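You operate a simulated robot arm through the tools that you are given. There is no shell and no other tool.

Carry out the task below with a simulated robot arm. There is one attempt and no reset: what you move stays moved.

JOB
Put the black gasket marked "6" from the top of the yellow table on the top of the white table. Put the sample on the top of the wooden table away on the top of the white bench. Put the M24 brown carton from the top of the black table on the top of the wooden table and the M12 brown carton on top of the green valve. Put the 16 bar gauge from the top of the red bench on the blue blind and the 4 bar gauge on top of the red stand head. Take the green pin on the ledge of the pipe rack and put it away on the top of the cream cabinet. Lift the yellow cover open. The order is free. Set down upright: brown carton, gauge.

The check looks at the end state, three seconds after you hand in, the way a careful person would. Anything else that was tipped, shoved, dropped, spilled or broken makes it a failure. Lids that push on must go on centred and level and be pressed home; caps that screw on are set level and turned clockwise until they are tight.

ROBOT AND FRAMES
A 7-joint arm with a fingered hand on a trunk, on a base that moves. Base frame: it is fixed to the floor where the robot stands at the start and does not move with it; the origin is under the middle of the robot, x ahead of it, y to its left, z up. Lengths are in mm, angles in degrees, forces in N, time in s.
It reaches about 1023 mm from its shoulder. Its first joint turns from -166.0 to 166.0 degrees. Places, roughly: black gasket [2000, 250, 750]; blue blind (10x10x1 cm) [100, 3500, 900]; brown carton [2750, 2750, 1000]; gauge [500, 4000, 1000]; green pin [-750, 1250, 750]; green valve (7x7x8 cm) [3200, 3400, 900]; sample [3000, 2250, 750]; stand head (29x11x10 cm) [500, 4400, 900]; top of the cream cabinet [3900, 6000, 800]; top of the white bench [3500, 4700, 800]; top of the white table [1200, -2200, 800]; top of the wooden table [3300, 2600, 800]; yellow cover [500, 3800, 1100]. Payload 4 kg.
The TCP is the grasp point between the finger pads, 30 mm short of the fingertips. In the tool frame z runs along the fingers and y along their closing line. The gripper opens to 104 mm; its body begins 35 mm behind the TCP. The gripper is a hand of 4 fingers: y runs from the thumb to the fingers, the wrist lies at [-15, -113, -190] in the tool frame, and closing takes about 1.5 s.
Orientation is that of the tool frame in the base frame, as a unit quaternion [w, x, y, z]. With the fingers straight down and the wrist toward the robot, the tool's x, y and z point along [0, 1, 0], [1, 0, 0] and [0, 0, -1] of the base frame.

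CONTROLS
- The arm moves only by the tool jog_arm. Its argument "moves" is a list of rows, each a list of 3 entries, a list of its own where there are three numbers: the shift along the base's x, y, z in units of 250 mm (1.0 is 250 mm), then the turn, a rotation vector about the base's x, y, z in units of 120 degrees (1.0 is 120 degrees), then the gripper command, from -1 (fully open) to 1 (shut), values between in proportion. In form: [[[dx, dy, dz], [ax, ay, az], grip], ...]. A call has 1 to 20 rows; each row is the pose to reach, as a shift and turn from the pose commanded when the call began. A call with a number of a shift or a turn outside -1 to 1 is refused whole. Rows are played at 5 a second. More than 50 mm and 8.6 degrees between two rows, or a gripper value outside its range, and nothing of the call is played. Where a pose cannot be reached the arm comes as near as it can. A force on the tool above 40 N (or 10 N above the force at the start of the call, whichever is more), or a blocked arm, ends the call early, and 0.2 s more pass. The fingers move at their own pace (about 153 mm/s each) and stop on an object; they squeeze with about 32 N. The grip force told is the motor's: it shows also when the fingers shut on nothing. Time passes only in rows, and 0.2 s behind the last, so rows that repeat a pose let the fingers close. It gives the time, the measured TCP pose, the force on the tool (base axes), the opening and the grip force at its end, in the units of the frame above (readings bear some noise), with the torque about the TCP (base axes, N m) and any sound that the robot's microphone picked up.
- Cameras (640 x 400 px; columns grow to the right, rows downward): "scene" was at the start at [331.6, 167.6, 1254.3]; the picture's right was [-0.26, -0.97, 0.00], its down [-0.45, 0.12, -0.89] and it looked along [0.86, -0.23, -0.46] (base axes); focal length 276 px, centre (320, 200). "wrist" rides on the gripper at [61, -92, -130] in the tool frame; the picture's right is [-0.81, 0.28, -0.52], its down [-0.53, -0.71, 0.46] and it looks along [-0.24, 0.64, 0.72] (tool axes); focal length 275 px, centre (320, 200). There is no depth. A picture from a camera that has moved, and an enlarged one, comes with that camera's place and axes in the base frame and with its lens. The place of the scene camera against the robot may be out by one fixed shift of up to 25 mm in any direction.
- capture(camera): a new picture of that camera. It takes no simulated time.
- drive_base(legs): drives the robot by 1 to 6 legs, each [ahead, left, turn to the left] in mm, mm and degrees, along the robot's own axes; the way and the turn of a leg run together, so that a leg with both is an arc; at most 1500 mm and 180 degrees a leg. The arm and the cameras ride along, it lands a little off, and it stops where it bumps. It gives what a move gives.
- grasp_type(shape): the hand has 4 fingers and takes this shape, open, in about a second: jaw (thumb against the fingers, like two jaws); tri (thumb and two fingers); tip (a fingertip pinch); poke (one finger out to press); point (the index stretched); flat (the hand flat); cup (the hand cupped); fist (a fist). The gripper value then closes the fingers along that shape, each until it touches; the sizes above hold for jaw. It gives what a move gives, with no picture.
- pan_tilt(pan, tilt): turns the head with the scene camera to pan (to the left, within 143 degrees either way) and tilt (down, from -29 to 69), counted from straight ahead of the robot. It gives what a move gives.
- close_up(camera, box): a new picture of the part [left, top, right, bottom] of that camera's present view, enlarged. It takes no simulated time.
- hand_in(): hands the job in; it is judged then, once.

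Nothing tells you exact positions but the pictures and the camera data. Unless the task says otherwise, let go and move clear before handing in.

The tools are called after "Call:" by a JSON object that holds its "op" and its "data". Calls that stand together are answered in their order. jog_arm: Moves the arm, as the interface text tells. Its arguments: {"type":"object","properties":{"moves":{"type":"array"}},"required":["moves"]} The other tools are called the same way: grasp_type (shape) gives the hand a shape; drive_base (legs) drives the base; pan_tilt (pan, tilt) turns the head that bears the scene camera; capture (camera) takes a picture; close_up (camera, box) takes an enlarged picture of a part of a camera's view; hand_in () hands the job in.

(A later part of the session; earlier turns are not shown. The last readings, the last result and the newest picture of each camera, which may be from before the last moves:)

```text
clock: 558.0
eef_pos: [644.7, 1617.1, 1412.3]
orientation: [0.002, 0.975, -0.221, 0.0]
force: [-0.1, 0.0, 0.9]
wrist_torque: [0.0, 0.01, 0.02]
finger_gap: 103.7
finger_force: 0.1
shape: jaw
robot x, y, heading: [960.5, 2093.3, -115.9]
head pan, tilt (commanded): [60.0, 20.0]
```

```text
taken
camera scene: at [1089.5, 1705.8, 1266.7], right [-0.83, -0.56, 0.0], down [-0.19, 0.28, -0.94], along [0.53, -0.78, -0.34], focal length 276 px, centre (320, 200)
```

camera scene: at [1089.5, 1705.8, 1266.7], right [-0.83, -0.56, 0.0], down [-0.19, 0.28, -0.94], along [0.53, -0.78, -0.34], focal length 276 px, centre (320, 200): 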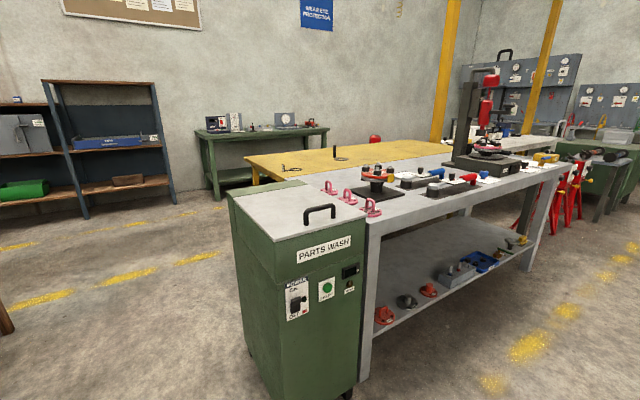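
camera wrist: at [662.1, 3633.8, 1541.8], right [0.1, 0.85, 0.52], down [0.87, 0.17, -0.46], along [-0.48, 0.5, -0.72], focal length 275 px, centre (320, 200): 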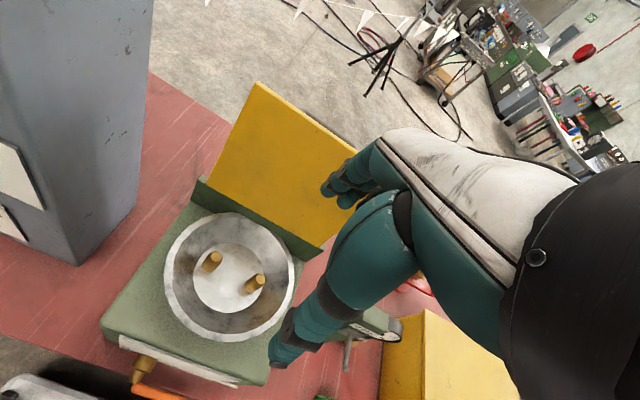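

I'm lined up with the gap. I'll slide left through it toward the yellow table's end.

Call:
{"op": "drive_base", "data": {"legs": [[0, 0, 0.8], [0, 1000, 0]]}}

Call:
{"op": "capture", "data": {"camera": "scene"}}

```text
clock: 563.6
eef_pos: [1594.8, 1185.5, 1412.9]
orientation: [0.003, 0.979, -0.202, 0.001]
force: [-0.6, -0.2, 0.0]
wrist_torque: [0.03, 0.01, 0.02]
finger_gap: 104.0
finger_force: 0.1
shape: jaw
robot x, y, heading: [1890.4, 1679.0, -113.5]
head pan, tilt (commanded): [60.0, 20.0]
```

```text
taken
camera scene: at [2035.7, 1293.1, 1266.7], right [-0.8, -0.6, 0.0], down [-0.2, 0.27, -0.94], along [0.56, -0.75, -0.34], focal length 276 px, centre (320, 200)
```

scene: 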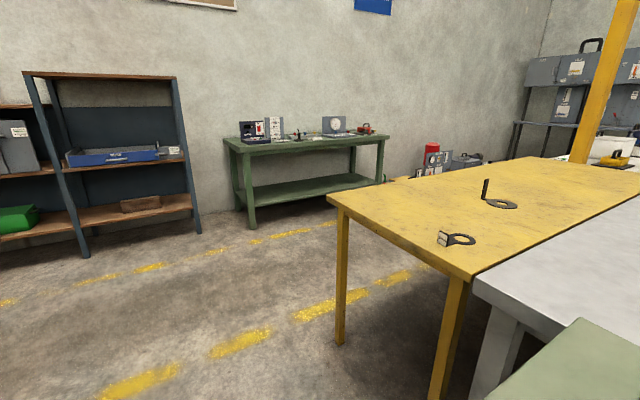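

Both gaskets are clearly visible on the yellow table. I'll slide further, then move forward to the table's end.

Call:
{"op": "drive_base", "data": {"legs": [[0, 0, -1.5], [0, 1030, 0], [400, 0, 0]]}}

Call:
{"op": "pan_tilt", "data": {"pan": 0, "tilt": 30}}

Call:
{"op": "capture", "data": {"camera": "scene"}}

Call:
{"op": "capture", "data": {"camera": "wrist"}}

```text
clock: 571.4
eef_pos: [2349.9, 404.8, 1411.9]
orientation: [0.003, 0.976, -0.216, 0.001]
force: [-0.7, 0.6, 0.2]
wrist_torque: [0.0, -0.02, 0.0]
finger_gap: 103.9
finger_force: 0.1
shape: jaw
robot x, y, heading: [2660.9, 887.5, -115.0]
head pan, tilt (commanded): [60.0, 20.0]
```

```text
clock: 572.7
eef_pos: [2349.6, 405.9, 1413.2]
orientation: [0.002, 0.976, -0.217, 0.0]
force: [-0.6, 0.4, 0.2]
wrist_torque: [-0.01, 0.01, -0.01]
finger_gap: 103.8
finger_force: 0.1
shape: jaw
robot x, y, heading: [2659.4, 888.0, -114.9]
head pan, tilt (commanded): [0.0, 30.0]
```

```text
taken
camera scene: at [2703.0, 493.7, 1250.7], right [-0.91, 0.42, 0.0], down [0.21, 0.45, -0.87], along [-0.37, -0.79, -0.5], focal length 276 px, centre (320, 200)
```

scene: 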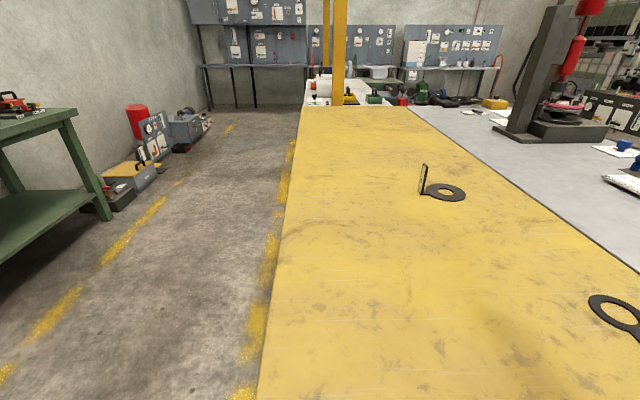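

```text
taken
camera wrist: at [2443.7, 463.7, 1542.2], right [-0.85, 0.1, 0.52], down [-0.18, 0.87, -0.46], along [-0.49, -0.49, -0.72], focal length 275 px, centre (320, 200)
```

wrist: 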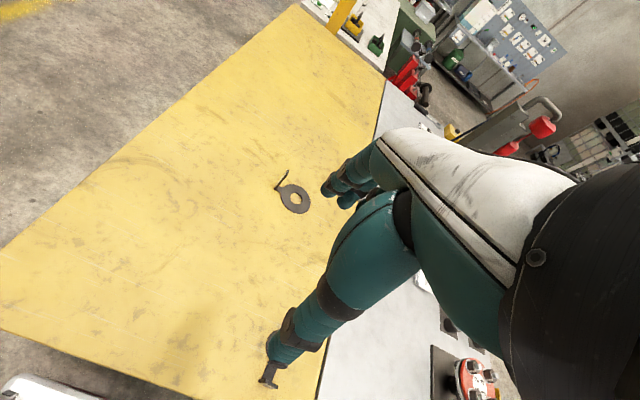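

I'm at the end of the yellow table with a direct view of the tall-tabbed gasket. I'll zoom in to read its marking.

Call:
{"op": "close_up", "data": {"camera": "scene", "box": [390, 150, 490, 215]}}

Call:
{"op": "close_up", "data": {"camera": "wrist", "box": [250, 150, 350, 230]}}

Call:
{"op": "close_up", "data": {"camera": "scene", "box": [240, 60, 440, 120]}}

```text
6.15 times, centred on (440, 182) of scene
camera zoom: at [2703.0, 493.7, 1250.7], right [-0.91, 0.42, 0.0], down [0.21, 0.45, -0.87], along [-0.37, -0.79, -0.5], focal length 1700 px, centre (-418, 308)
```

zoom: 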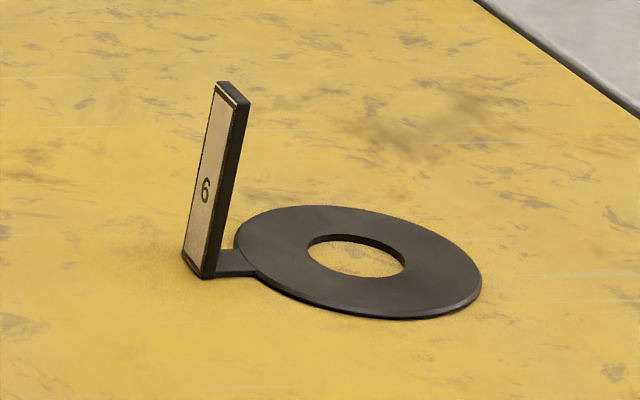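

```text
5.00 times, centred on (300, 190) of wrist
camera zoom: at [2443.7, 463.7, 1542.2], right [-0.85, 0.1, 0.52], down [-0.18, 0.87, -0.46], along [-0.49, -0.49, -0.72], focal length 1376 px, centre (420, 250)
```

zoom: 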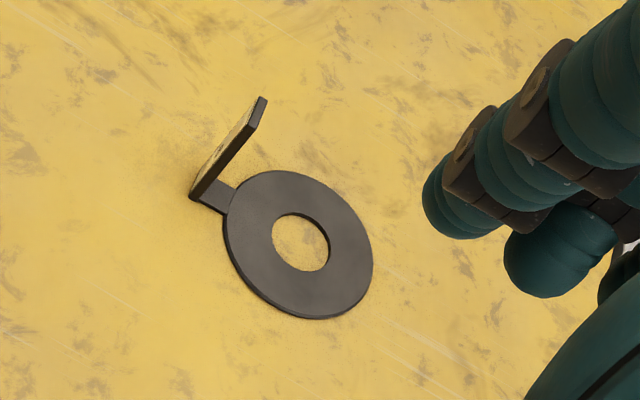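

```text
3.20 times, centred on (340, 90) of scene
camera zoom: at [2703.0, 493.7, 1250.7], right [-0.91, 0.42, 0.0], down [0.21, 0.45, -0.87], along [-0.37, -0.79, -0.5], focal length 884 px, centre (256, 552)
```

zoom: 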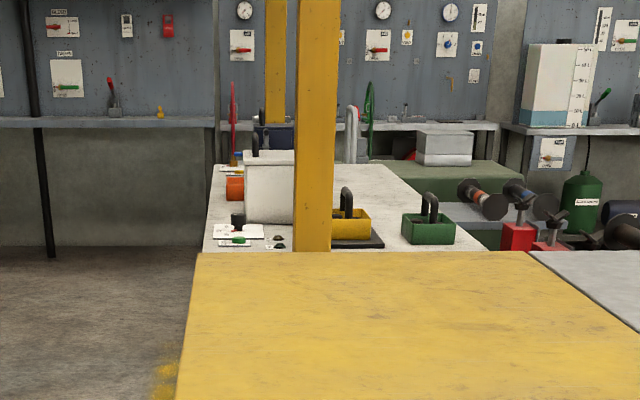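

The tall tab reads "6", so this is the right gasket. I'll approach with the hand, turning it 95° so I can grip the tab across its thickness.

Call:
{"op": "jog_arm", "data": {"moves": [[[-0.07, -0.14, -0.1], [0, 0, 0.06], -1], [[-0.14, -0.28, -0.2], [0, 0, 0.12], -1], [[-0.21, -0.42, -0.3], [0, 0, 0.18], -1], [[-0.28, -0.56, -0.4], [0, 0, 0.24], -1], [[-0.35, -0.7, -0.5], [0, 0, 0.3], -1], [[-0.38, -0.78, -0.6], [0, 0, 0.36], -1], [[-0.38, -0.78, -0.7], [0, 0, 0.42], -1], [[-0.38, -0.78, -0.76], [0, 0, 0.48], -1], [[-0.38, -0.78, -0.76], [0, 0, 0.54], -1], [[-0.38, -0.78, -0.76], [0, 0, 0.6], -1], [[-0.38, -0.78, -0.76], [0, 0, 0.66], -1], [[-0.38, -0.78, -0.76], [0, 0, 0.72], -1], [[-0.38, -0.78, -0.76], [0, 0, 0.78], -1], [[-0.38, -0.78, -0.76], [0, 0, 0.79], -1]]}}

Call:
{"op": "capture", "data": {"camera": "wrist"}}

Call:
{"op": "capture", "data": {"camera": "scene"}}

```text
clock: 575.7
eef_pos: [2254.8, 209.7, 1221.9]
orientation: [0.001, 0.82, 0.573, 0.003]
force: [1.1, 1.0, 0.9]
wrist_torque: [-0.01, 0.02, 0.04]
finger_gap: 103.6
finger_force: 0.1
shape: jaw
robot x, y, heading: [2657.1, 888.9, -115.2]
head pan, tilt (commanded): [0.0, 30.0]
```

```text
taken
camera wrist: at [2188.6, 299.5, 1351.6], right [-0.02, -0.86, 0.52], down [-0.85, -0.26, -0.46], along [0.53, -0.45, -0.72], focal length 275 px, centre (320, 200)
```

wrist: 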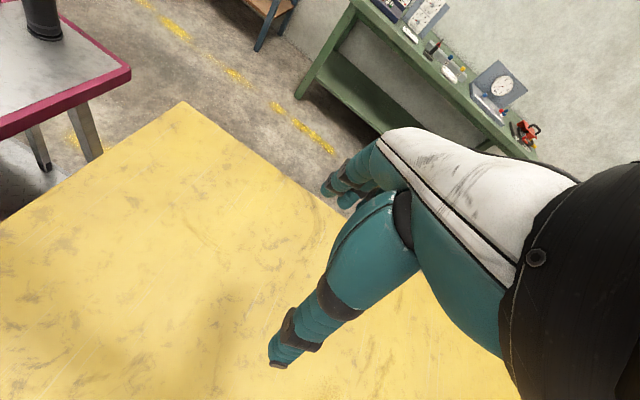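

```text
taken
camera scene: at [2702.9, 493.7, 1250.6], right [-0.91, 0.42, 0.0], down [0.21, 0.45, -0.87], along [-0.37, -0.78, -0.5], focal length 276 px, centre (320, 200)
```

scene: 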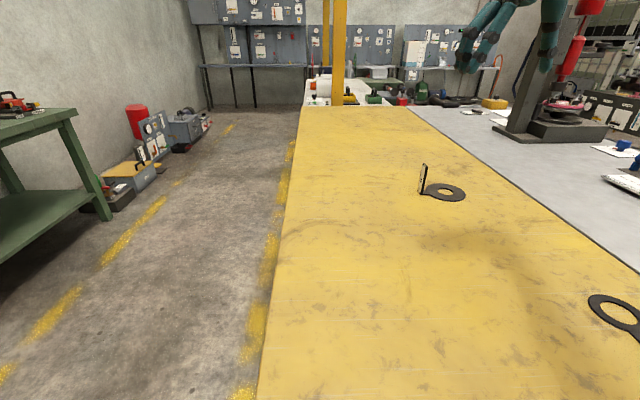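

From this side the gasket is hidden by the hand. I'll rotate the other way so the wrist camera looks toward the gasket.

Call:
{"op": "jog_arm", "data": {"moves": [[[0, 0, 0], [0, 0, -0.07], -1], [[0, 0, 0], [0, 0, -0.14], -1], [[0, 0, 0], [0, 0, -0.21], -1], [[0, 0, 0], [0, 0, -0.28], -1], [[0, 0, 0], [0, 0, -0.35], -1], [[0, 0, 0], [0, 0, -0.42], -1], [[0, 0, 0], [0, 0, -0.49], -1], [[0, 0, 0], [0, 0, -0.56], -1], [[0, 0, 0], [0, 0, -0.63], -1], [[0, 0, 0], [0, 0, -0.7], -1], [[0, 0, 0], [0, 0, -0.77], -1], [[0, 0, 0], [0, 0, -0.84], -1], [[0, 0, 0], [0, 0, -0.9], -1]]}}

Call:
{"op": "jog_arm", "data": {"moves": [[[0, 0, 0], [0, 0, -0.07], -1], [[0, 0, 0], [0, 0, -0.14], -1], [[0, 0, 0], [0, 0, -0.21], -1], [[0, 0, 0], [0, 0, -0.28], -1], [[0, 0, 0], [0, 0, -0.35], -1], [[0, 0, 0], [0, 0, -0.42], -1], [[0, 0, 0], [0, 0, -0.49], -1], [[0, 0, 0], [0, 0, -0.56], -1], [[0, 0, 0], [0, 0, -0.56], -1]]}}

Call:
{"op": "capture", "data": {"camera": "wrist"}}

```text
clock: 578.5
eef_pos: [2255.8, 210.3, 1222.1]
orientation: [0.003, 0.945, -0.328, -0.002]
force: [-0.1, 0.2, 1.0]
wrist_torque: [-0.03, -0.01, 0.0]
finger_gap: 103.8
finger_force: 0.1
shape: jaw
robot x, y, heading: [2655.8, 882.8, -114.9]
head pan, tilt (commanded): [0.0, 30.0]
```

```text
clock: 580.5
eef_pos: [2254.9, 209.7, 1224.3]
orientation: [-0.002, -0.605, 0.796, 0.001]
force: [0.4, 0.2, 0.2]
wrist_torque: [-0.01, 0.0, -0.02]
finger_gap: 103.8
finger_force: 0.0
shape: jaw
robot x, y, heading: [2658.6, 883.5, -115.1]
head pan, tilt (commanded): [0.0, 30.0]
```

```text
taken
camera wrist: at [2327.8, 127.4, 1352.9], right [-0.05, 0.85, 0.52], down [0.83, 0.32, -0.46], along [-0.56, 0.41, -0.72], focal length 275 px, centre (320, 200)
```

wrist: 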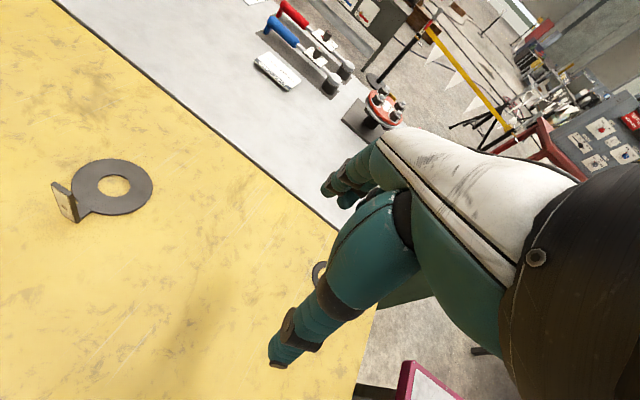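

Now the gasket with its tab is in clear view. I'll zoom to measure it.

Call:
{"op": "close_up", "data": {"camera": "wrist", "box": [30, 140, 180, 240]}}

```text
4.00 times, centred on (105, 190) of wrist
camera zoom: at [2327.8, 127.4, 1352.9], right [-0.05, 0.85, 0.52], down [0.83, 0.32, -0.46], along [-0.56, 0.41, -0.72], focal length 1101 px, centre (1180, 240)
```

zoom: 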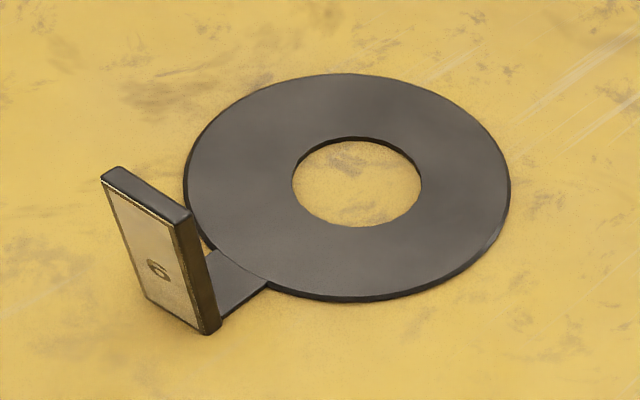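

The tab stands at (2132, −19) from z = 836 to 929, with its normal at about −20°. I'll move the base 80 mm closer for comfortable reach, then go over the tab.

Call:
{"op": "drive_base", "data": {"legs": [[80, 0, 0]]}}

Call:
{"op": "capture", "data": {"camera": "wrist"}}

```text
clock: 581.5
eef_pos: [2221.5, 140.7, 1222.0]
orientation: [-0.002, -0.605, 0.796, 0.002]
force: [0.1, 0.1, 0.3]
wrist_torque: [-0.01, 0.0, 0.0]
finger_gap: 103.9
finger_force: 0.0
shape: jaw
robot x, y, heading: [2625.4, 813.3, -115.1]
head pan, tilt (commanded): [0.0, 30.0]
```

```text
taken
camera wrist: at [2294.0, 58.3, 1352.8], right [-0.05, 0.85, 0.52], down [0.83, 0.32, -0.46], along [-0.56, 0.41, -0.72], focal length 275 px, centre (320, 200)
```

wrist: 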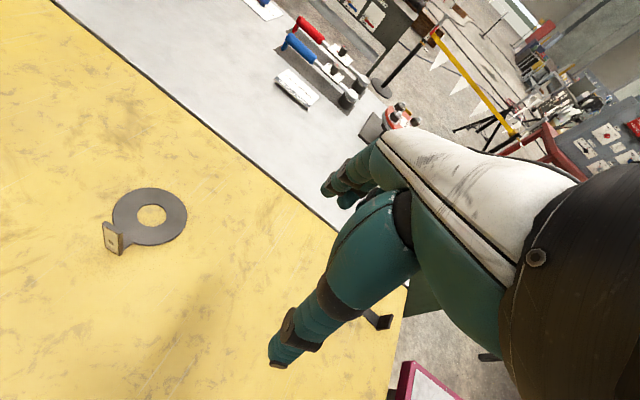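

Call:
{"op": "jog_arm", "data": {"moves": [[[-0.09, -0.16, -0.04], [0, 0, -0.01], -1], [[-0.18, -0.32, -0.08], [0, 0, -0.02], -1], [[-0.27, -0.48, -0.12], [0, 0, -0.033], -1], [[-0.356, -0.638, -0.16], [0, 0, -0.033], -1], [[-0.356, -0.638, -0.34], [0, 0, -0.033], -1], [[-0.356, -0.638, -0.52], [0, 0, -0.033], -1], [[-0.356, -0.638, -0.7], [0, 0, -0.033], -1], [[-0.356, -0.638, -0.88], [0, 0, -0.033], -1], [[-0.356, -0.638, -0.88], [0, 0, -0.033], -1]]}}

Call:
{"op": "capture", "data": {"camera": "wrist"}}

Call:
{"op": "close_up", "data": {"camera": "wrist", "box": [200, 200, 360, 340]}}

Call:
{"op": "close_up", "data": {"camera": "scene", "box": [360, 100, 520, 220]}}

```text
clock: 583.5
eef_pos: [2131.4, -20.5, 1001.4]
orientation: [-0.002, -0.578, 0.816, 0.002]
force: [1.0, 0.4, 0.5]
wrist_torque: [-0.01, 0.02, -0.02]
finger_gap: 103.8
finger_force: 0.2
shape: jaw
robot x, y, heading: [2626.7, 817.3, -115.0]
head pan, tilt (commanded): [0.0, 30.0]
```

```text
taken
camera wrist: at [2198.0, -108.3, 1130.9], right [0.01, 0.86, 0.52], down [0.85, 0.27, -0.46], along [-0.53, 0.44, -0.72], focal length 275 px, centre (320, 200)
```

wrist: 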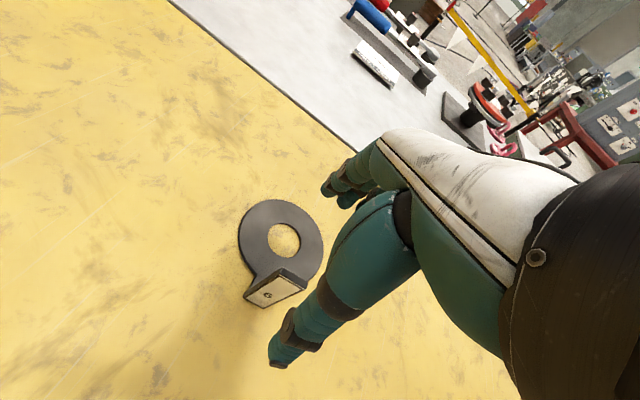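

```text
2.86 times, centred on (280, 270) of wrist
camera zoom: at [2198.0, -108.3, 1130.9], right [0.01, 0.86, 0.52], down [0.85, 0.27, -0.46], along [-0.53, 0.44, -0.72], focal length 786 px, centre (434, 0)
```

zoom: 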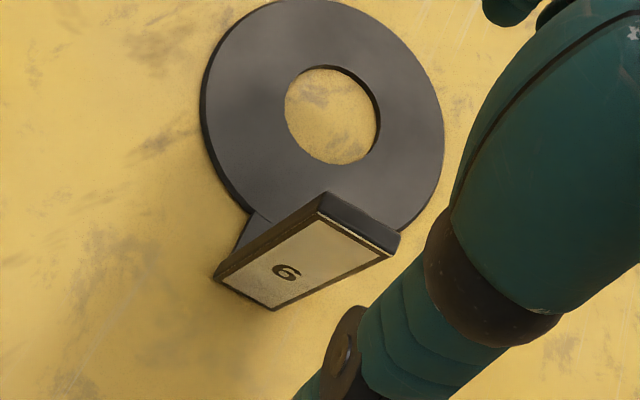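

```text
3.33 times, centred on (440, 160) of scene
camera zoom: at [2669.6, 423.9, 1250.6], right [-0.91, 0.42, 0.0], down [0.21, 0.45, -0.87], along [-0.37, -0.78, -0.5], focal length 921 px, centre (-80, 333)
```

zoom: 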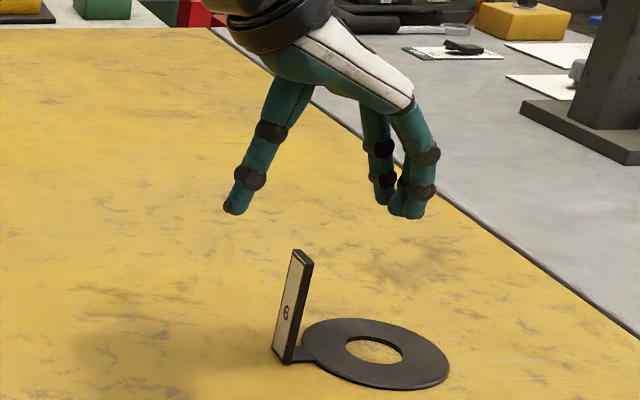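

The closing direction is aligned, but the tab is 10 mm to one side. I'll shift, descend to z≈905 and grip the tab.

Call:
{"op": "jog_arm", "data": {"moves": [[[0.01, 0.038, 0], [0, 0, 0], -1], [[0.01, 0.038, -0.14], [0, 0, 0], -1], [[0.01, 0.038, -0.28], [0, 0, 0], -1], [[0.01, 0.038, -0.385], [0, 0, 0], -1], [[0.01, 0.038, -0.385], [0, 0, 0], -1]]}}

Call:
{"op": "close_up", "data": {"camera": "scene", "box": [360, 100, 520, 220]}}

Call:
{"op": "capture", "data": {"camera": "wrist"}}

```text
clock: 584.7
eef_pos: [2135.1, -10.3, 907.9]
orientation: [-0.002, -0.577, 0.817, 0.001]
force: [-0.9, 0.4, -0.3]
wrist_torque: [0.0, 0.02, -0.01]
finger_gap: 103.8
finger_force: 0.1
shape: jaw
robot x, y, heading: [2627.8, 817.4, -115.3]
head pan, tilt (commanded): [0.0, 30.0]
```

```text
3.33 times, centred on (440, 160) of scene
camera zoom: at [2669.6, 423.8, 1250.6], right [-0.91, 0.42, 0.0], down [0.21, 0.45, -0.87], along [-0.37, -0.78, -0.5], focal length 921 px, centre (-80, 333)
```

zoom: 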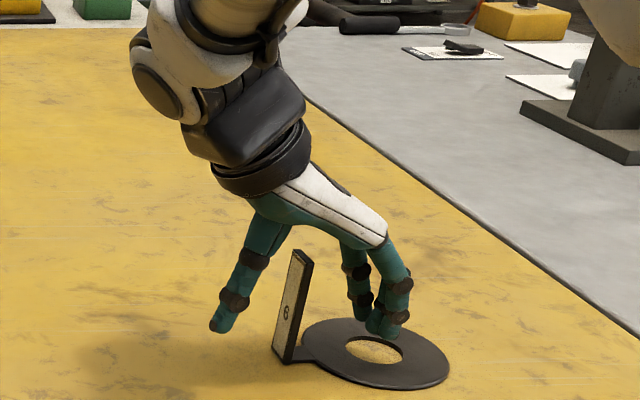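

```text
taken
camera wrist: at [2201.6, -97.5, 1037.2], right [0.01, 0.86, 0.52], down [0.85, 0.26, -0.46], along [-0.53, 0.45, -0.72], focal length 275 px, centre (320, 200)
```

wrist: 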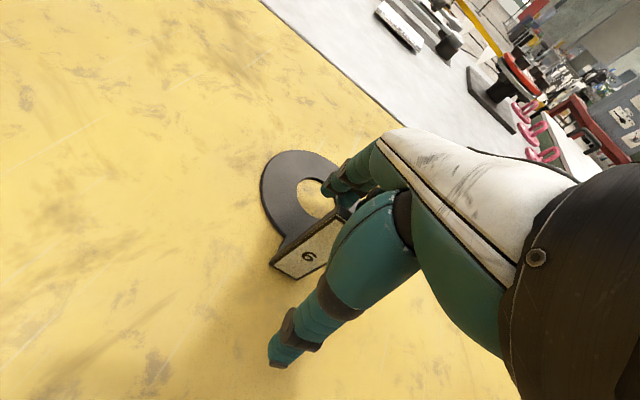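

The tab is centred between thumb and fingers. Closing now.

Call:
{"op": "jog_arm", "data": {"moves": [[[0, 0, 0], [0, 0, 0], 0], [[0, 0, 0], [0, 0, 0], 0.4], [[0, 0, 0], [0, 0, 0], 0.7], [[0, 0, 0], [0, 0, 0], 1], [[0, 0, 0], [0, 0, 0], 1], [[0, 0, 0], [0, 0, 0], 1], [[0, 0, 0], [0, 0, 0], 1], [[0, 0, 0], [0, 0, 0], 1], [[0, 0, 0], [0, 0, 0], 1], [[0, 0, 0], [0, 0, 0], 1]]}}

Call:
{"op": "close_up", "data": {"camera": "scene", "box": [360, 100, 520, 220]}}

Call:
{"op": "capture", "data": {"camera": "wrist"}}

```text
clock: 586.9
eef_pos: [2134.4, -10.0, 908.1]
orientation: [-0.002, -0.578, 0.816, 0.002]
force: [0.6, 1.3, 0.2]
wrist_torque: [-0.02, 0.04, -0.02]
finger_gap: 0.5
finger_force: 32.1
shape: jaw
robot x, y, heading: [2621.8, 815.4, -114.9]
head pan, tilt (commanded): [0.0, 30.0]
```

```text
3.33 times, centred on (440, 160) of scene
camera zoom: at [2669.6, 423.8, 1250.6], right [-0.91, 0.42, 0.0], down [0.21, 0.45, -0.87], along [-0.37, -0.78, -0.5], focal length 921 px, centre (-80, 333)
```

zoom: 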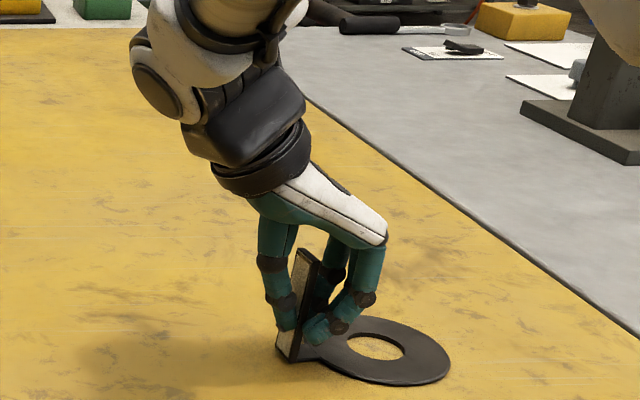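

```text
taken
camera wrist: at [2201.8, -97.6, 1037.5], right [0.01, 0.86, 0.52], down [0.85, 0.27, -0.46], along [-0.53, 0.45, -0.72], focal length 275 px, centre (320, 200)
```

wrist: 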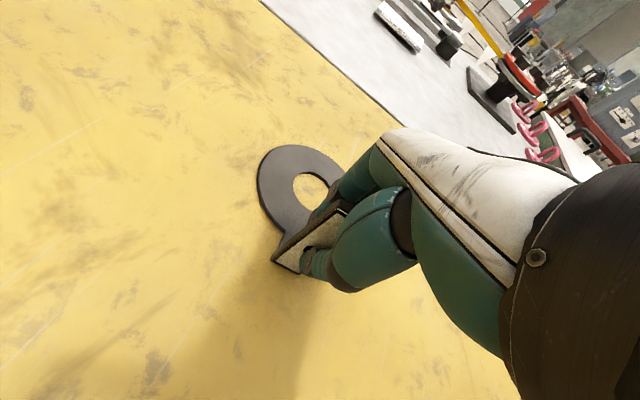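

The tab looks clamped. I'll lift a little and check that the gasket comes along.

Call:
{"op": "jog_arm", "data": {"moves": [[[0, 0, 0.04], [0, 0, 0], 1], [[0, 0, 0.1], [0, 0, 0], 1], [[0, 0, 0.2], [0, 0, 0], 1], [[0, 0, 0.2], [0, 0, 0], 1]]}}

Call:
{"op": "close_up", "data": {"camera": "scene", "box": [360, 80, 520, 200]}}

Call:
{"op": "capture", "data": {"camera": "wrist"}}

```text
clock: 587.9
eef_pos: [2135.8, -10.8, 956.6]
orientation: [-0.002, -0.578, 0.816, 0.002]
force: [-0.2, 0.8, 0.3]
wrist_torque: [0.03, -0.01, 0.0]
finger_gap: 0.7
finger_force: 31.9
shape: jaw
robot x, y, heading: [2625.0, 813.7, -115.3]
head pan, tilt (commanded): [0.0, 30.0]
```

```text
3.33 times, centred on (440, 140) of scene
camera zoom: at [2669.6, 423.8, 1250.6], right [-0.91, 0.42, 0.0], down [0.21, 0.45, -0.87], along [-0.37, -0.78, -0.5], focal length 921 px, centre (-80, 400)
```

zoom: 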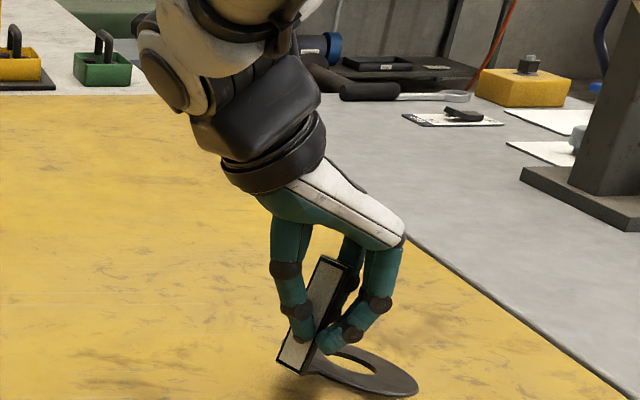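

```text
taken
camera wrist: at [2202.1, -98.2, 1085.6], right [0.01, 0.86, 0.52], down [0.85, 0.27, -0.46], along [-0.53, 0.44, -0.72], focal length 275 px, centre (320, 200)
```

wrist: 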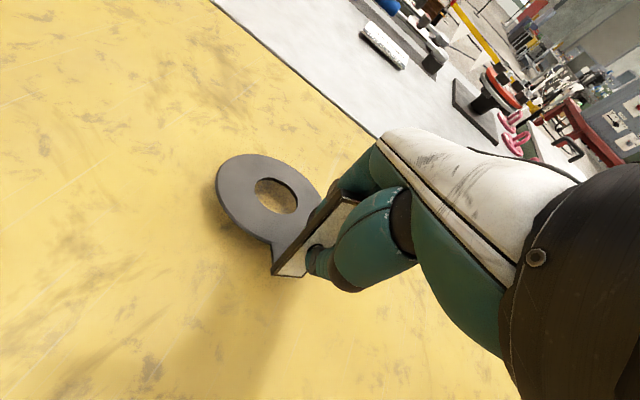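

The gasket is lifted, drooping about 15°, which is fine. I'll raise it further and look at it from the scene camera.

Call:
{"op": "jog_arm", "data": {"moves": [[[0, 0, 0.15], [0, 0, 0], 1], [[0, 0, 0.32], [0, 0, 0], 1], [[0, 0, 0.5], [0, 0, 0], 1], [[0, 0, 0.68], [0, 0, 0], 1], [[0, 0, 0.86], [0, 0, 0], 1], [[0, 0, 1.0], [0, 0, 0], 1], [[0, 0, 1.0], [0, 0, 0], 1]]}}

Call:
{"op": "capture", "data": {"camera": "scene"}}

Call:
{"op": "capture", "data": {"camera": "wrist"}}

```text
clock: 589.5
eef_pos: [2135.4, -10.2, 1208.8]
orientation: [-0.002, -0.578, 0.816, 0.002]
force: [-0.1, -0.5, -0.2]
wrist_torque: [0.01, -0.01, 0.03]
finger_gap: 0.4
finger_force: 32.1
shape: jaw
robot x, y, heading: [2627.3, 814.2, -115.0]
head pan, tilt (commanded): [0.0, 30.0]
```

```text
taken
camera scene: at [2669.6, 423.8, 1250.6], right [-0.91, 0.42, 0.0], down [0.21, 0.45, -0.87], along [-0.37, -0.78, -0.5], focal length 276 px, centre (320, 200)
```

scene: 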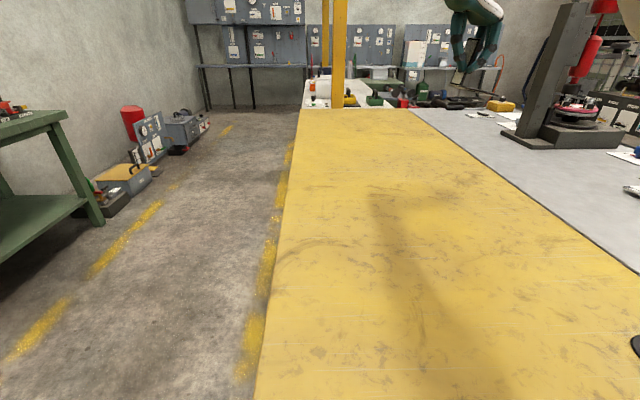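

```text
taken
camera wrist: at [2201.1, -97.1, 1338.2], right [0.01, 0.86, 0.52], down [0.85, 0.27, -0.46], along [-0.53, 0.45, -0.72], focal length 275 px, centre (320, 200)
```

wrist: 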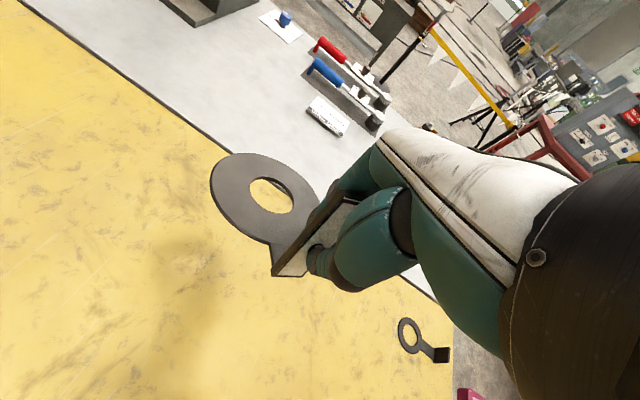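

The gasket is held steadily. I'll retract the arm, slide into the back aisle, and drive along it to the white table.

Call:
{"op": "jog_arm", "data": {"moves": [[[0.08, 0.17, 0.02], [0, 0, 0], 1], [[0.16, 0.34, 0.04], [0, 0, 0], 1], [[0.24, 0.51, 0.06], [0, 0, 0], 1], [[0.32, 0.68, 0.08], [0, 0, 0], 1], [[0.4, 0.85, 0.1], [0, 0, 0], 1], [[0.46, 0.98, 0.12], [0, 0, 0], 1], [[0.46, 0.98, 0.12], [0, 0, 0], 1]]}}

Call:
{"op": "drive_base", "data": {"legs": [[0, 800, 0]]}}

Call:
{"op": "pan_tilt", "data": {"pan": 0, "tilt": 18}}

Call:
{"op": "capture", "data": {"camera": "scene"}}

```text
clock: 591.1
eef_pos: [2251.5, 237.1, 1235.4]
orientation: [-0.002, -0.578, 0.816, 0.002]
force: [0.0, 0.4, -0.3]
wrist_torque: [0.02, -0.05, -0.03]
finger_gap: 0.3
finger_force: 31.7
shape: jaw
robot x, y, heading: [2626.7, 818.8, -114.8]
head pan, tilt (commanded): [0.0, 30.0]
```

```text
clock: 595.3
eef_pos: [2957.4, -95.6, 1236.7]
orientation: [-0.002, -0.577, 0.817, 0.002]
force: [-0.2, -0.5, 0.3]
wrist_torque: [0.0, -0.02, -0.02]
finger_gap: 0.7
finger_force: 32.2
shape: jaw
robot x, y, heading: [3334.3, 484.0, -115.4]
head pan, tilt (commanded): [0.0, 30.0]
```

```text
clock: 596.0
eef_pos: [2957.4, -94.6, 1237.6]
orientation: [-0.002, -0.576, 0.817, 0.002]
force: [0.9, -0.3, -0.2]
wrist_torque: [0.06, 0.03, -0.02]
finger_gap: 0.4
finger_force: 31.8
shape: jaw
robot x, y, heading: [3335.1, 485.1, -115.5]
head pan, tilt (commanded): [0.0, 18.0]
```

```text
taken
camera scene: at [3375.8, 87.9, 1269.9], right [-0.9, 0.43, 0.0], down [0.13, 0.28, -0.95], along [-0.41, -0.86, -0.31], focal length 276 px, centre (320, 200)
```

scene: 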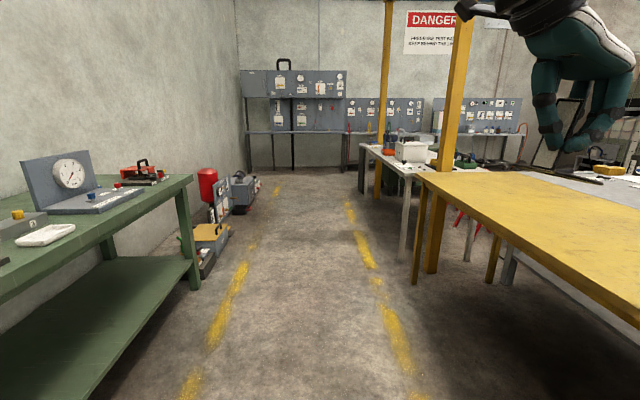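

The back aisle is clear, and I can see the white table beyond the yellow post on the right. I'll drive along it in stages.

Call:
{"op": "drive_base", "data": {"legs": [[0, 0, 0.5], [1450, 0, 0], [900, 0, 0]]}}

Call:
{"op": "pan_tilt", "data": {"pan": -30, "tilt": 22}}

Call:
{"op": "capture", "data": {"camera": "scene"}}

```text
clock: 607.9
eef_pos: [2044.9, -2261.7, 1236.2]
orientation: [-0.003, -0.604, 0.797, 0.001]
force: [-0.1, 0.4, -1.7]
wrist_torque: [0.04, -0.03, 0.01]
finger_gap: 0.3
finger_force: 32.2
shape: jaw
robot x, y, heading: [2380.7, -1659.9, -111.2]
head pan, tilt (commanded): [0.0, 18.0]
```

```text
clock: 608.8
eef_pos: [2044.5, -2262.1, 1236.9]
orientation: [-0.003, -0.604, 0.797, 0.0]
force: [-0.2, 0.3, -0.4]
wrist_torque: [0.01, -0.03, 0.04]
finger_gap: 0.4
finger_force: 32.1
shape: jaw
robot x, y, heading: [2381.8, -1659.8, -111.7]
head pan, tilt (commanded): [-30.0, 22.0]
```

```text
taken
camera scene: at [2411.2, -2022.4, 1263.5], right [-0.62, 0.78, 0.0], down [0.29, 0.23, -0.93], along [-0.72, -0.58, -0.37], focal length 276 px, centre (320, 200)
```

scene: 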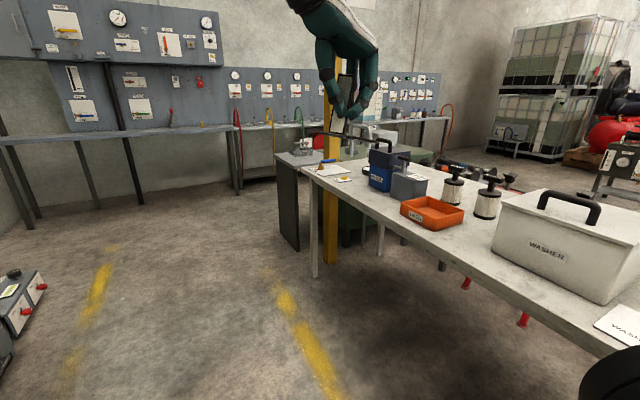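

The white table is on my right with several items on it. I'll go a bit further and turn to face it, then choose a free spot.

Call:
{"op": "drive_base", "data": {"legs": [[0, 0, -3.5], [780, 0, 0], [0, 0, -90]]}}

Call:
{"op": "pan_tilt", "data": {"pan": 0, "tilt": 30}}

Call:
{"op": "capture", "data": {"camera": "scene"}}

Call:
{"op": "capture", "data": {"camera": "wrist"}}

```text
clock: 617.2
eef_pos: [1463.7, -2004.5, 1237.1]
orientation: [-0.001, 0.158, 0.987, 0.003]
force: [-0.6, -0.2, -0.5]
wrist_torque: [0.01, -0.01, -0.01]
finger_gap: 0.1
finger_force: 31.7
shape: jaw
robot x, y, heading: [2051.6, -2366.2, 156.2]
head pan, tilt (commanded): [-30.0, 22.0]
```

```text
clock: 618.2
eef_pos: [1462.4, -2004.7, 1236.9]
orientation: [-0.001, 0.157, 0.988, 0.003]
force: [-0.6, 0.0, -0.6]
wrist_torque: [-0.04, -0.04, 0.03]
finger_gap: 0.4
finger_force: 32.5
shape: jaw
robot x, y, heading: [2053.2, -2368.3, 156.3]
head pan, tilt (commanded): [0.0, 30.0]
```

```text
taken
camera scene: at [1671.6, -2424.0, 1250.7], right [0.4, 0.91, 0.0], down [0.46, -0.2, -0.87], along [-0.79, 0.35, -0.5], focal length 276 px, centre (320, 200)
```

scene: 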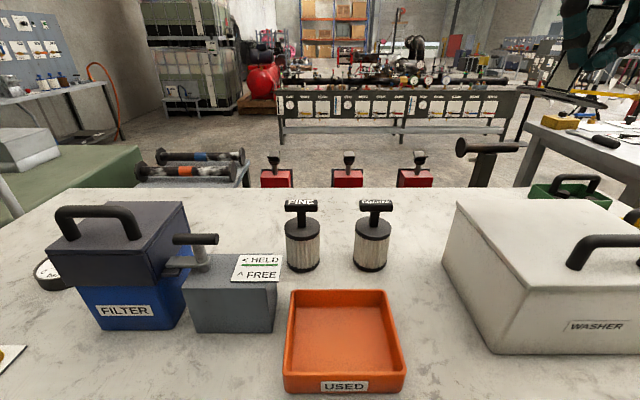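

```text
taken
camera wrist: at [1375.4, -2072.1, 1366.1], right [0.86, 0.01, 0.52], down [0.29, -0.84, -0.46], along [0.43, 0.54, -0.72], focal length 275 px, centre (320, 200)
```

wrist: 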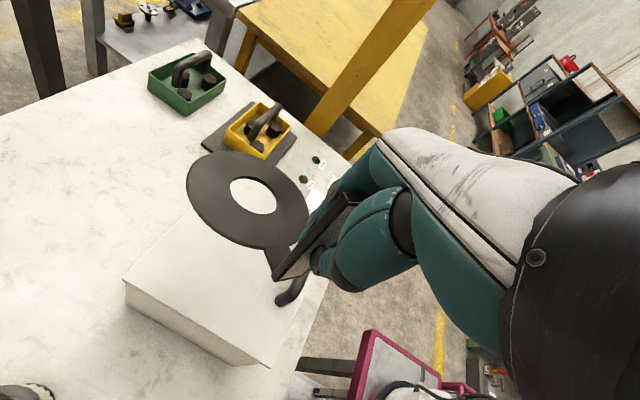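

The far half of the white table, beyond the filters, is free. I'll raise the gasket slightly and move over that area to look at it.

Call:
{"op": "jog_arm", "data": {"moves": [[[0, 0, 0.15], [0, 0, 0], 1], [[0, 0, 0.28], [0, 0, 0], 1], [[-0.18, -0.056, 0.28], [0, 0, 0], 1], [[-0.36, -0.113, 0.28], [0, 0, 0], 1], [[-0.54, -0.17, 0.28], [0, 0, 0], 1], [[-0.72, -0.225, 0.28], [0, 0, 0], 1], [[-0.9, -0.282, 0.28], [0, 0, 0], 1], [[-1.0, -0.313, 0.28], [0, 0, 0], 1], [[-1.0, -0.313, 0.28], [0, 0, 0], 1]]}}

Call:
{"op": "capture", "data": {"camera": "wrist"}}

Call:
{"op": "capture", "data": {"camera": "scene"}}

```text
clock: 620.2
eef_pos: [1214.6, -2085.4, 1303.6]
orientation: [0.0, 0.156, 0.988, 0.003]
force: [0.3, -0.6, -1.2]
wrist_torque: [0.02, -0.02, 0.0]
finger_gap: 0.5
finger_force: 31.4
shape: jaw
robot x, y, heading: [2049.5, -2367.6, 156.1]
head pan, tilt (commanded): [0.0, 30.0]
```

```text
taken
camera wrist: at [1127.0, -2153.7, 1433.7], right [0.86, 0.01, 0.52], down [0.29, -0.84, -0.46], along [0.43, 0.54, -0.72], focal length 275 px, centre (320, 200)
```

wrist: 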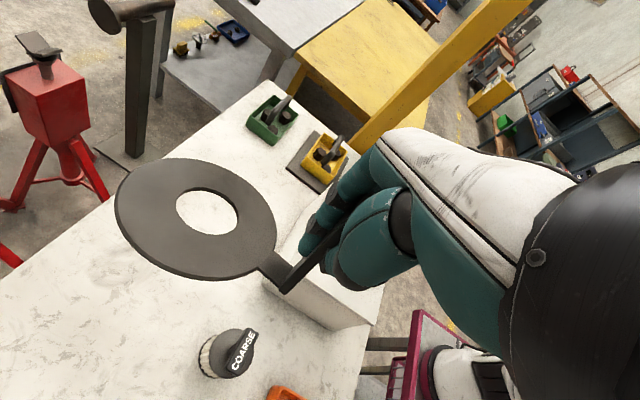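

```text
taken
camera scene: at [1671.6, -2424.2, 1250.6], right [0.4, 0.92, 0.0], down [0.46, -0.2, -0.87], along [-0.79, 0.35, -0.5], focal length 276 px, centre (320, 200)
```

scene: 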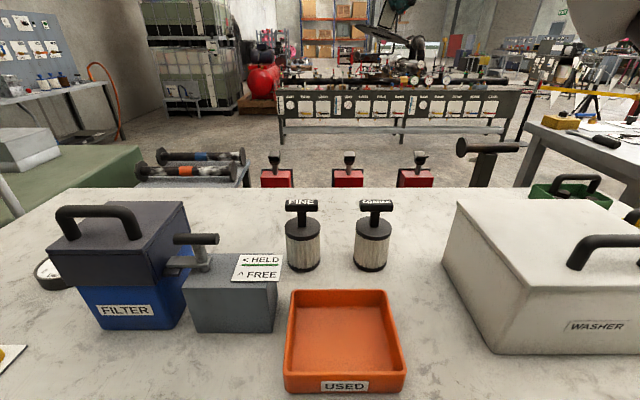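

The gasket seems to have shifted in my grip. I'll zoom in to see how it's being held before moving any further.

Call:
{"op": "close_up", "data": {"camera": "wrist", "box": [100, 130, 400, 320]}}

Call:
{"op": "pan_tilt", "data": {"pan": -15, "tilt": 5}}

Call:
{"op": "capture", "data": {"camera": "scene"}}

```text
2.11 times, centred on (250, 225) of wrist
camera zoom: at [1127.0, -2153.7, 1433.7], right [0.86, 0.01, 0.52], down [0.29, -0.84, -0.46], along [0.43, 0.54, -0.72], focal length 580 px, centre (467, 147)
```

zoom: 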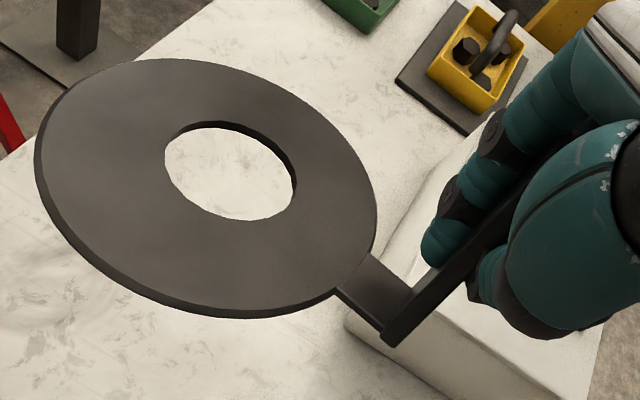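

```text
clock: 621.1
eef_pos: [1215.0, -2085.1, 1303.5]
orientation: [0.0, 0.156, 0.988, 0.002]
force: [-0.8, -0.1, -0.1]
wrist_torque: [-0.04, -0.04, -0.02]
finger_gap: 0.3
finger_force: 31.7
shape: jaw
robot x, y, heading: [2051.8, -2365.2, 156.1]
head pan, tilt (commanded): [-15.0, 5.0]
```

```text
taken
camera scene: at [1682.6, -2403.1, 1291.0], right [0.63, 0.78, 0.0], down [0.07, -0.06, -1.0], along [-0.78, 0.62, -0.09], focal length 276 px, centre (320, 200)
```

scene: 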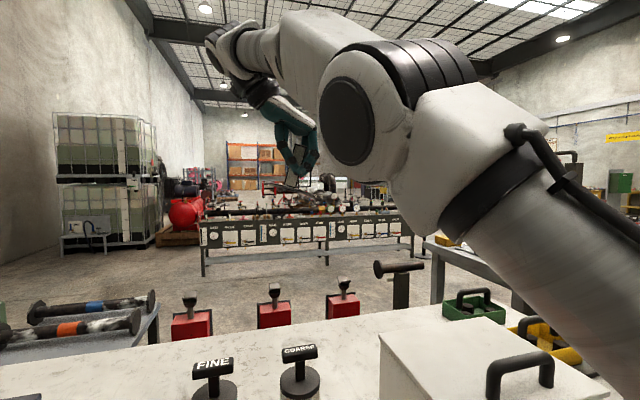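

The gasket has pivoted in my grip but is still held. The spot below me is too close to a filter and the washer box, so I'll rotate the hand slowly by 90° and shift toward the free strip.

Call:
{"op": "jog_arm", "data": {"moves": [[[0, 0, 0], [0, 0, 0.02], 1], [[0, 0, 0], [0, 0, 0.05], 1], [[0, 0, 0], [0, 0, 0.09], 1], [[0, 0, 0], [0, 0, 0.13], 1], [[0, 0, 0], [0, 0, 0.17], 1], [[0, 0, 0], [0, 0, 0.21], 1], [[0, 0, 0], [0, 0, 0.25], 1], [[0, 0, 0], [0, 0, 0.29], 1], [[0, 0, 0], [0, 0, 0.33], 1], [[0, 0, 0], [0, 0, 0.37], 1], [[0, 0, 0], [0, 0, 0.41], 1], [[0, 0, 0], [0, 0, 0.45], 1], [[0, 0, 0], [0, 0, 0.49], 1], [[0, 0, 0], [0, 0, 0.53], 1], [[0, 0, 0], [0, 0, 0.57], 1], [[0, 0, 0], [0, 0, 0.61], 1], [[0, 0, 0], [0, 0, 0.65], 1], [[0, 0, 0], [0, 0, 0.69], 1], [[0, 0, 0], [0, 0, 0.72], 1], [[0, 0, 0], [0, 0, 0.73], 1]]}}

Call:
{"op": "capture", "data": {"camera": "wrist"}}

Call:
{"op": "pan_tilt", "data": {"pan": -5, "tilt": 12}}

Call:
{"op": "capture", "data": {"camera": "scene"}}

```text
clock: 625.3
eef_pos: [1213.0, -2082.6, 1307.1]
orientation: [-0.001, -0.57, 0.822, 0.001]
force: [0.9, 0.0, -0.6]
wrist_torque: [0.02, -0.02, -0.03]
finger_gap: 0.6
finger_force: 31.5
shape: jaw
robot x, y, heading: [2048.9, -2364.7, 156.5]
head pan, tilt (commanded): [-15.0, 5.0]
```

```text
taken
camera wrist: at [1277.4, -2170.6, 1436.8], right [0.03, 0.85, 0.52], down [0.85, 0.25, -0.46], along [-0.52, 0.45, -0.72], focal length 275 px, centre (320, 200)
```

wrist: 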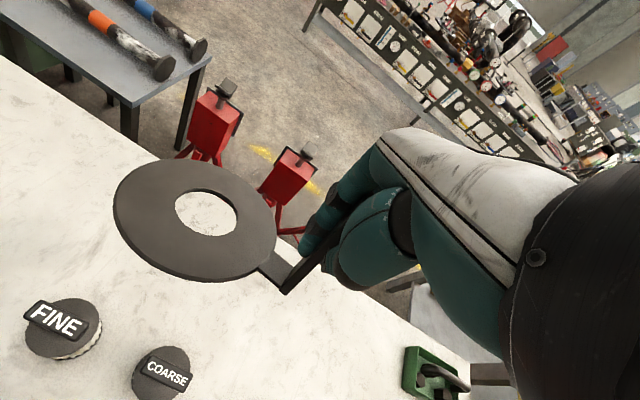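

```text
clock: 626.0
eef_pos: [1213.3, -2082.2, 1307.1]
orientation: [-0.002, -0.57, 0.822, 0.001]
force: [1.4, 0.5, -1.0]
wrist_torque: [0.03, 0.0, -0.01]
finger_gap: 0.5
finger_force: 31.9
shape: jaw
robot x, y, heading: [2050.6, -2365.5, 156.2]
head pan, tilt (commanded): [-5.0, 12.0]
```

```text
taken
camera scene: at [1672.6, -2415.6, 1279.8], right [0.48, 0.88, 0.0], down [0.18, -0.1, -0.98], along [-0.86, 0.47, -0.21], focal length 276 px, centre (320, 200)
```

scene: 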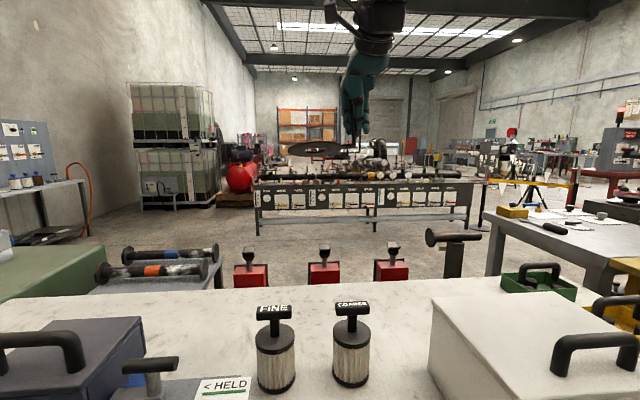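

In the scene view the ring hangs nearly level beside the hand. I'll zoom in to see how the tab is held.

Call:
{"op": "close_up", "data": {"camera": "scene", "box": [270, 80, 420, 180]}}

Call:
{"op": "close_up", "data": {"camera": "wrist", "box": [230, 180, 370, 310]}}

```text
4.00 times, centred on (345, 130) of scene
camera zoom: at [1672.6, -2415.6, 1279.8], right [0.48, 0.88, 0.0], down [0.18, -0.1, -0.98], along [-0.86, 0.47, -0.21], focal length 1105 px, centre (220, 480)
```

zoom: 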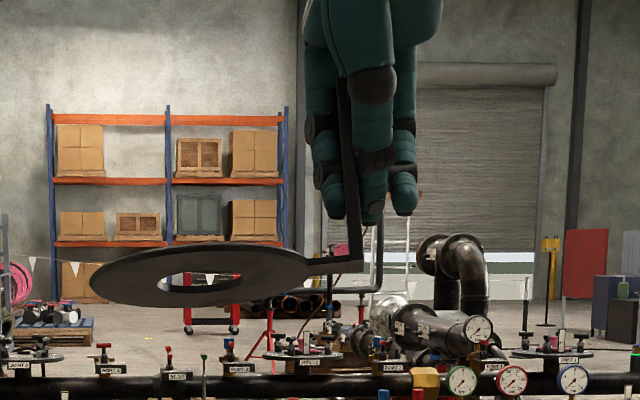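

```text
3.08 times, centred on (300, 245) of wrist
camera zoom: at [1277.3, -2170.7, 1436.7], right [0.03, 0.85, 0.52], down [0.85, 0.25, -0.46], along [-0.52, 0.45, -0.72], focal length 847 px, centre (382, 62)
```

zoom: 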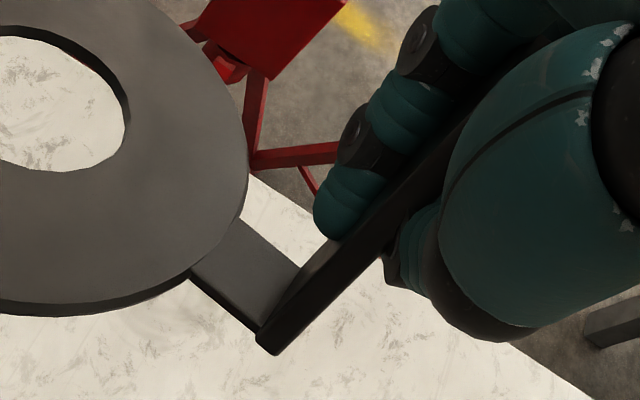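

Now it's clear: the tab is pinched upright and the ring hangs level, about 50 mm below the TCP and 75 mm to the hand's left. I'll move slowly over the free strip.

Call:
{"op": "jog_arm", "data": {"moves": [[[-0.04, 0.008, 0], [0, 0, 0], 1], [[-0.1, 0.019, 0], [0, 0, 0], 1], [[-0.17, 0.033, 0], [0, 0, 0], 1], [[-0.24, 0.046, 0], [0, 0, 0], 1], [[-0.31, 0.06, 0], [0, 0, 0], 1], [[-0.38, 0.074, 0], [0, 0, 0], 1], [[-0.44, 0.085, 0], [0, 0, 0], 1], [[-0.486, 0.094, 0], [0, 0, 0], 1], [[-0.486, 0.094, -0.06], [0, 0, 0], 1], [[-0.486, 0.094, -0.14], [0, 0, 0], 1], [[-0.486, 0.094, -0.24], [0, 0, 0], 1], [[-0.486, 0.094, -0.34], [0, 0, 0], 1], [[-0.486, 0.094, -0.44], [0, 0, 0], 1], [[-0.486, 0.094, -0.54], [0, 0, 0], 1], [[-0.486, 0.094, -0.64], [0, 0, 0], 1], [[-0.486, 0.094, -0.74], [0, 0, 0], 1], [[-0.486, 0.094, -0.8], [0, 0, 0], 1], [[-0.486, 0.094, -0.8], [0, 0, 0], 1]]}}

Call:
{"op": "capture", "data": {"camera": "wrist"}}

Call:
{"op": "pan_tilt", "data": {"pan": -5, "tilt": 25}}

Call:
{"op": "capture", "data": {"camera": "scene"}}

```text
clock: 629.8
eef_pos: [1091.2, -2059.3, 1103.1]
orientation: [-0.003, -0.57, 0.822, 0.001]
force: [-0.9, 0.1, 0.0]
wrist_torque: [0.02, 0.03, 0.02]
finger_gap: 0.0
finger_force: 32.4
shape: jaw
robot x, y, heading: [2053.4, -2367.9, 156.2]
head pan, tilt (commanded): [-5.0, 12.0]
```

```text
taken
camera wrist: at [1155.4, -2148.6, 1232.7], right [0.03, 0.85, 0.52], down [0.85, 0.25, -0.46], along [-0.52, 0.45, -0.72], focal length 275 px, centre (320, 200)
```

wrist: 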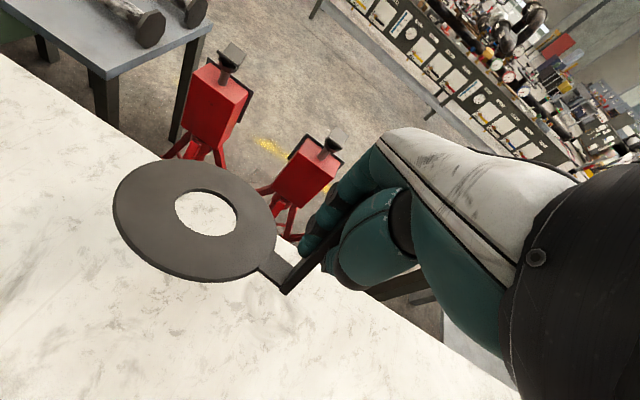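

```text
clock: 630.6
eef_pos: [1090.2, -2059.9, 1103.8]
orientation: [-0.001, -0.57, 0.822, 0.002]
force: [0.2, 0.2, -0.7]
wrist_torque: [0.03, 0.02, -0.01]
finger_gap: 0.1
finger_force: 32.2
shape: jaw
robot x, y, heading: [2052.1, -2365.0, 156.2]
head pan, tilt (commanded): [-5.0, 25.0]
```

```text
taken
camera scene: at [1673.5, -2416.2, 1258.7], right [0.48, 0.88, 0.0], down [0.37, -0.2, -0.91], along [-0.79, 0.44, -0.42], focal length 276 px, centre (320, 200)
```

scene: 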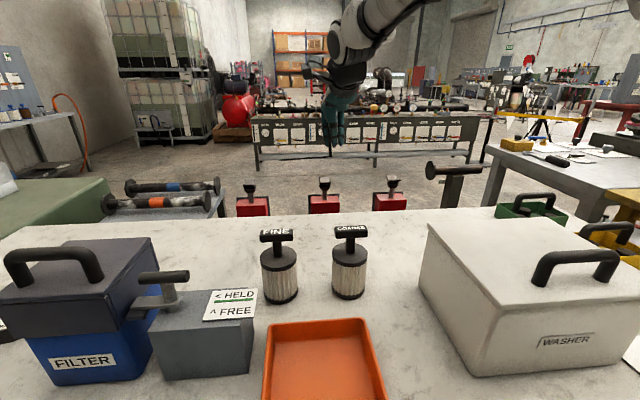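

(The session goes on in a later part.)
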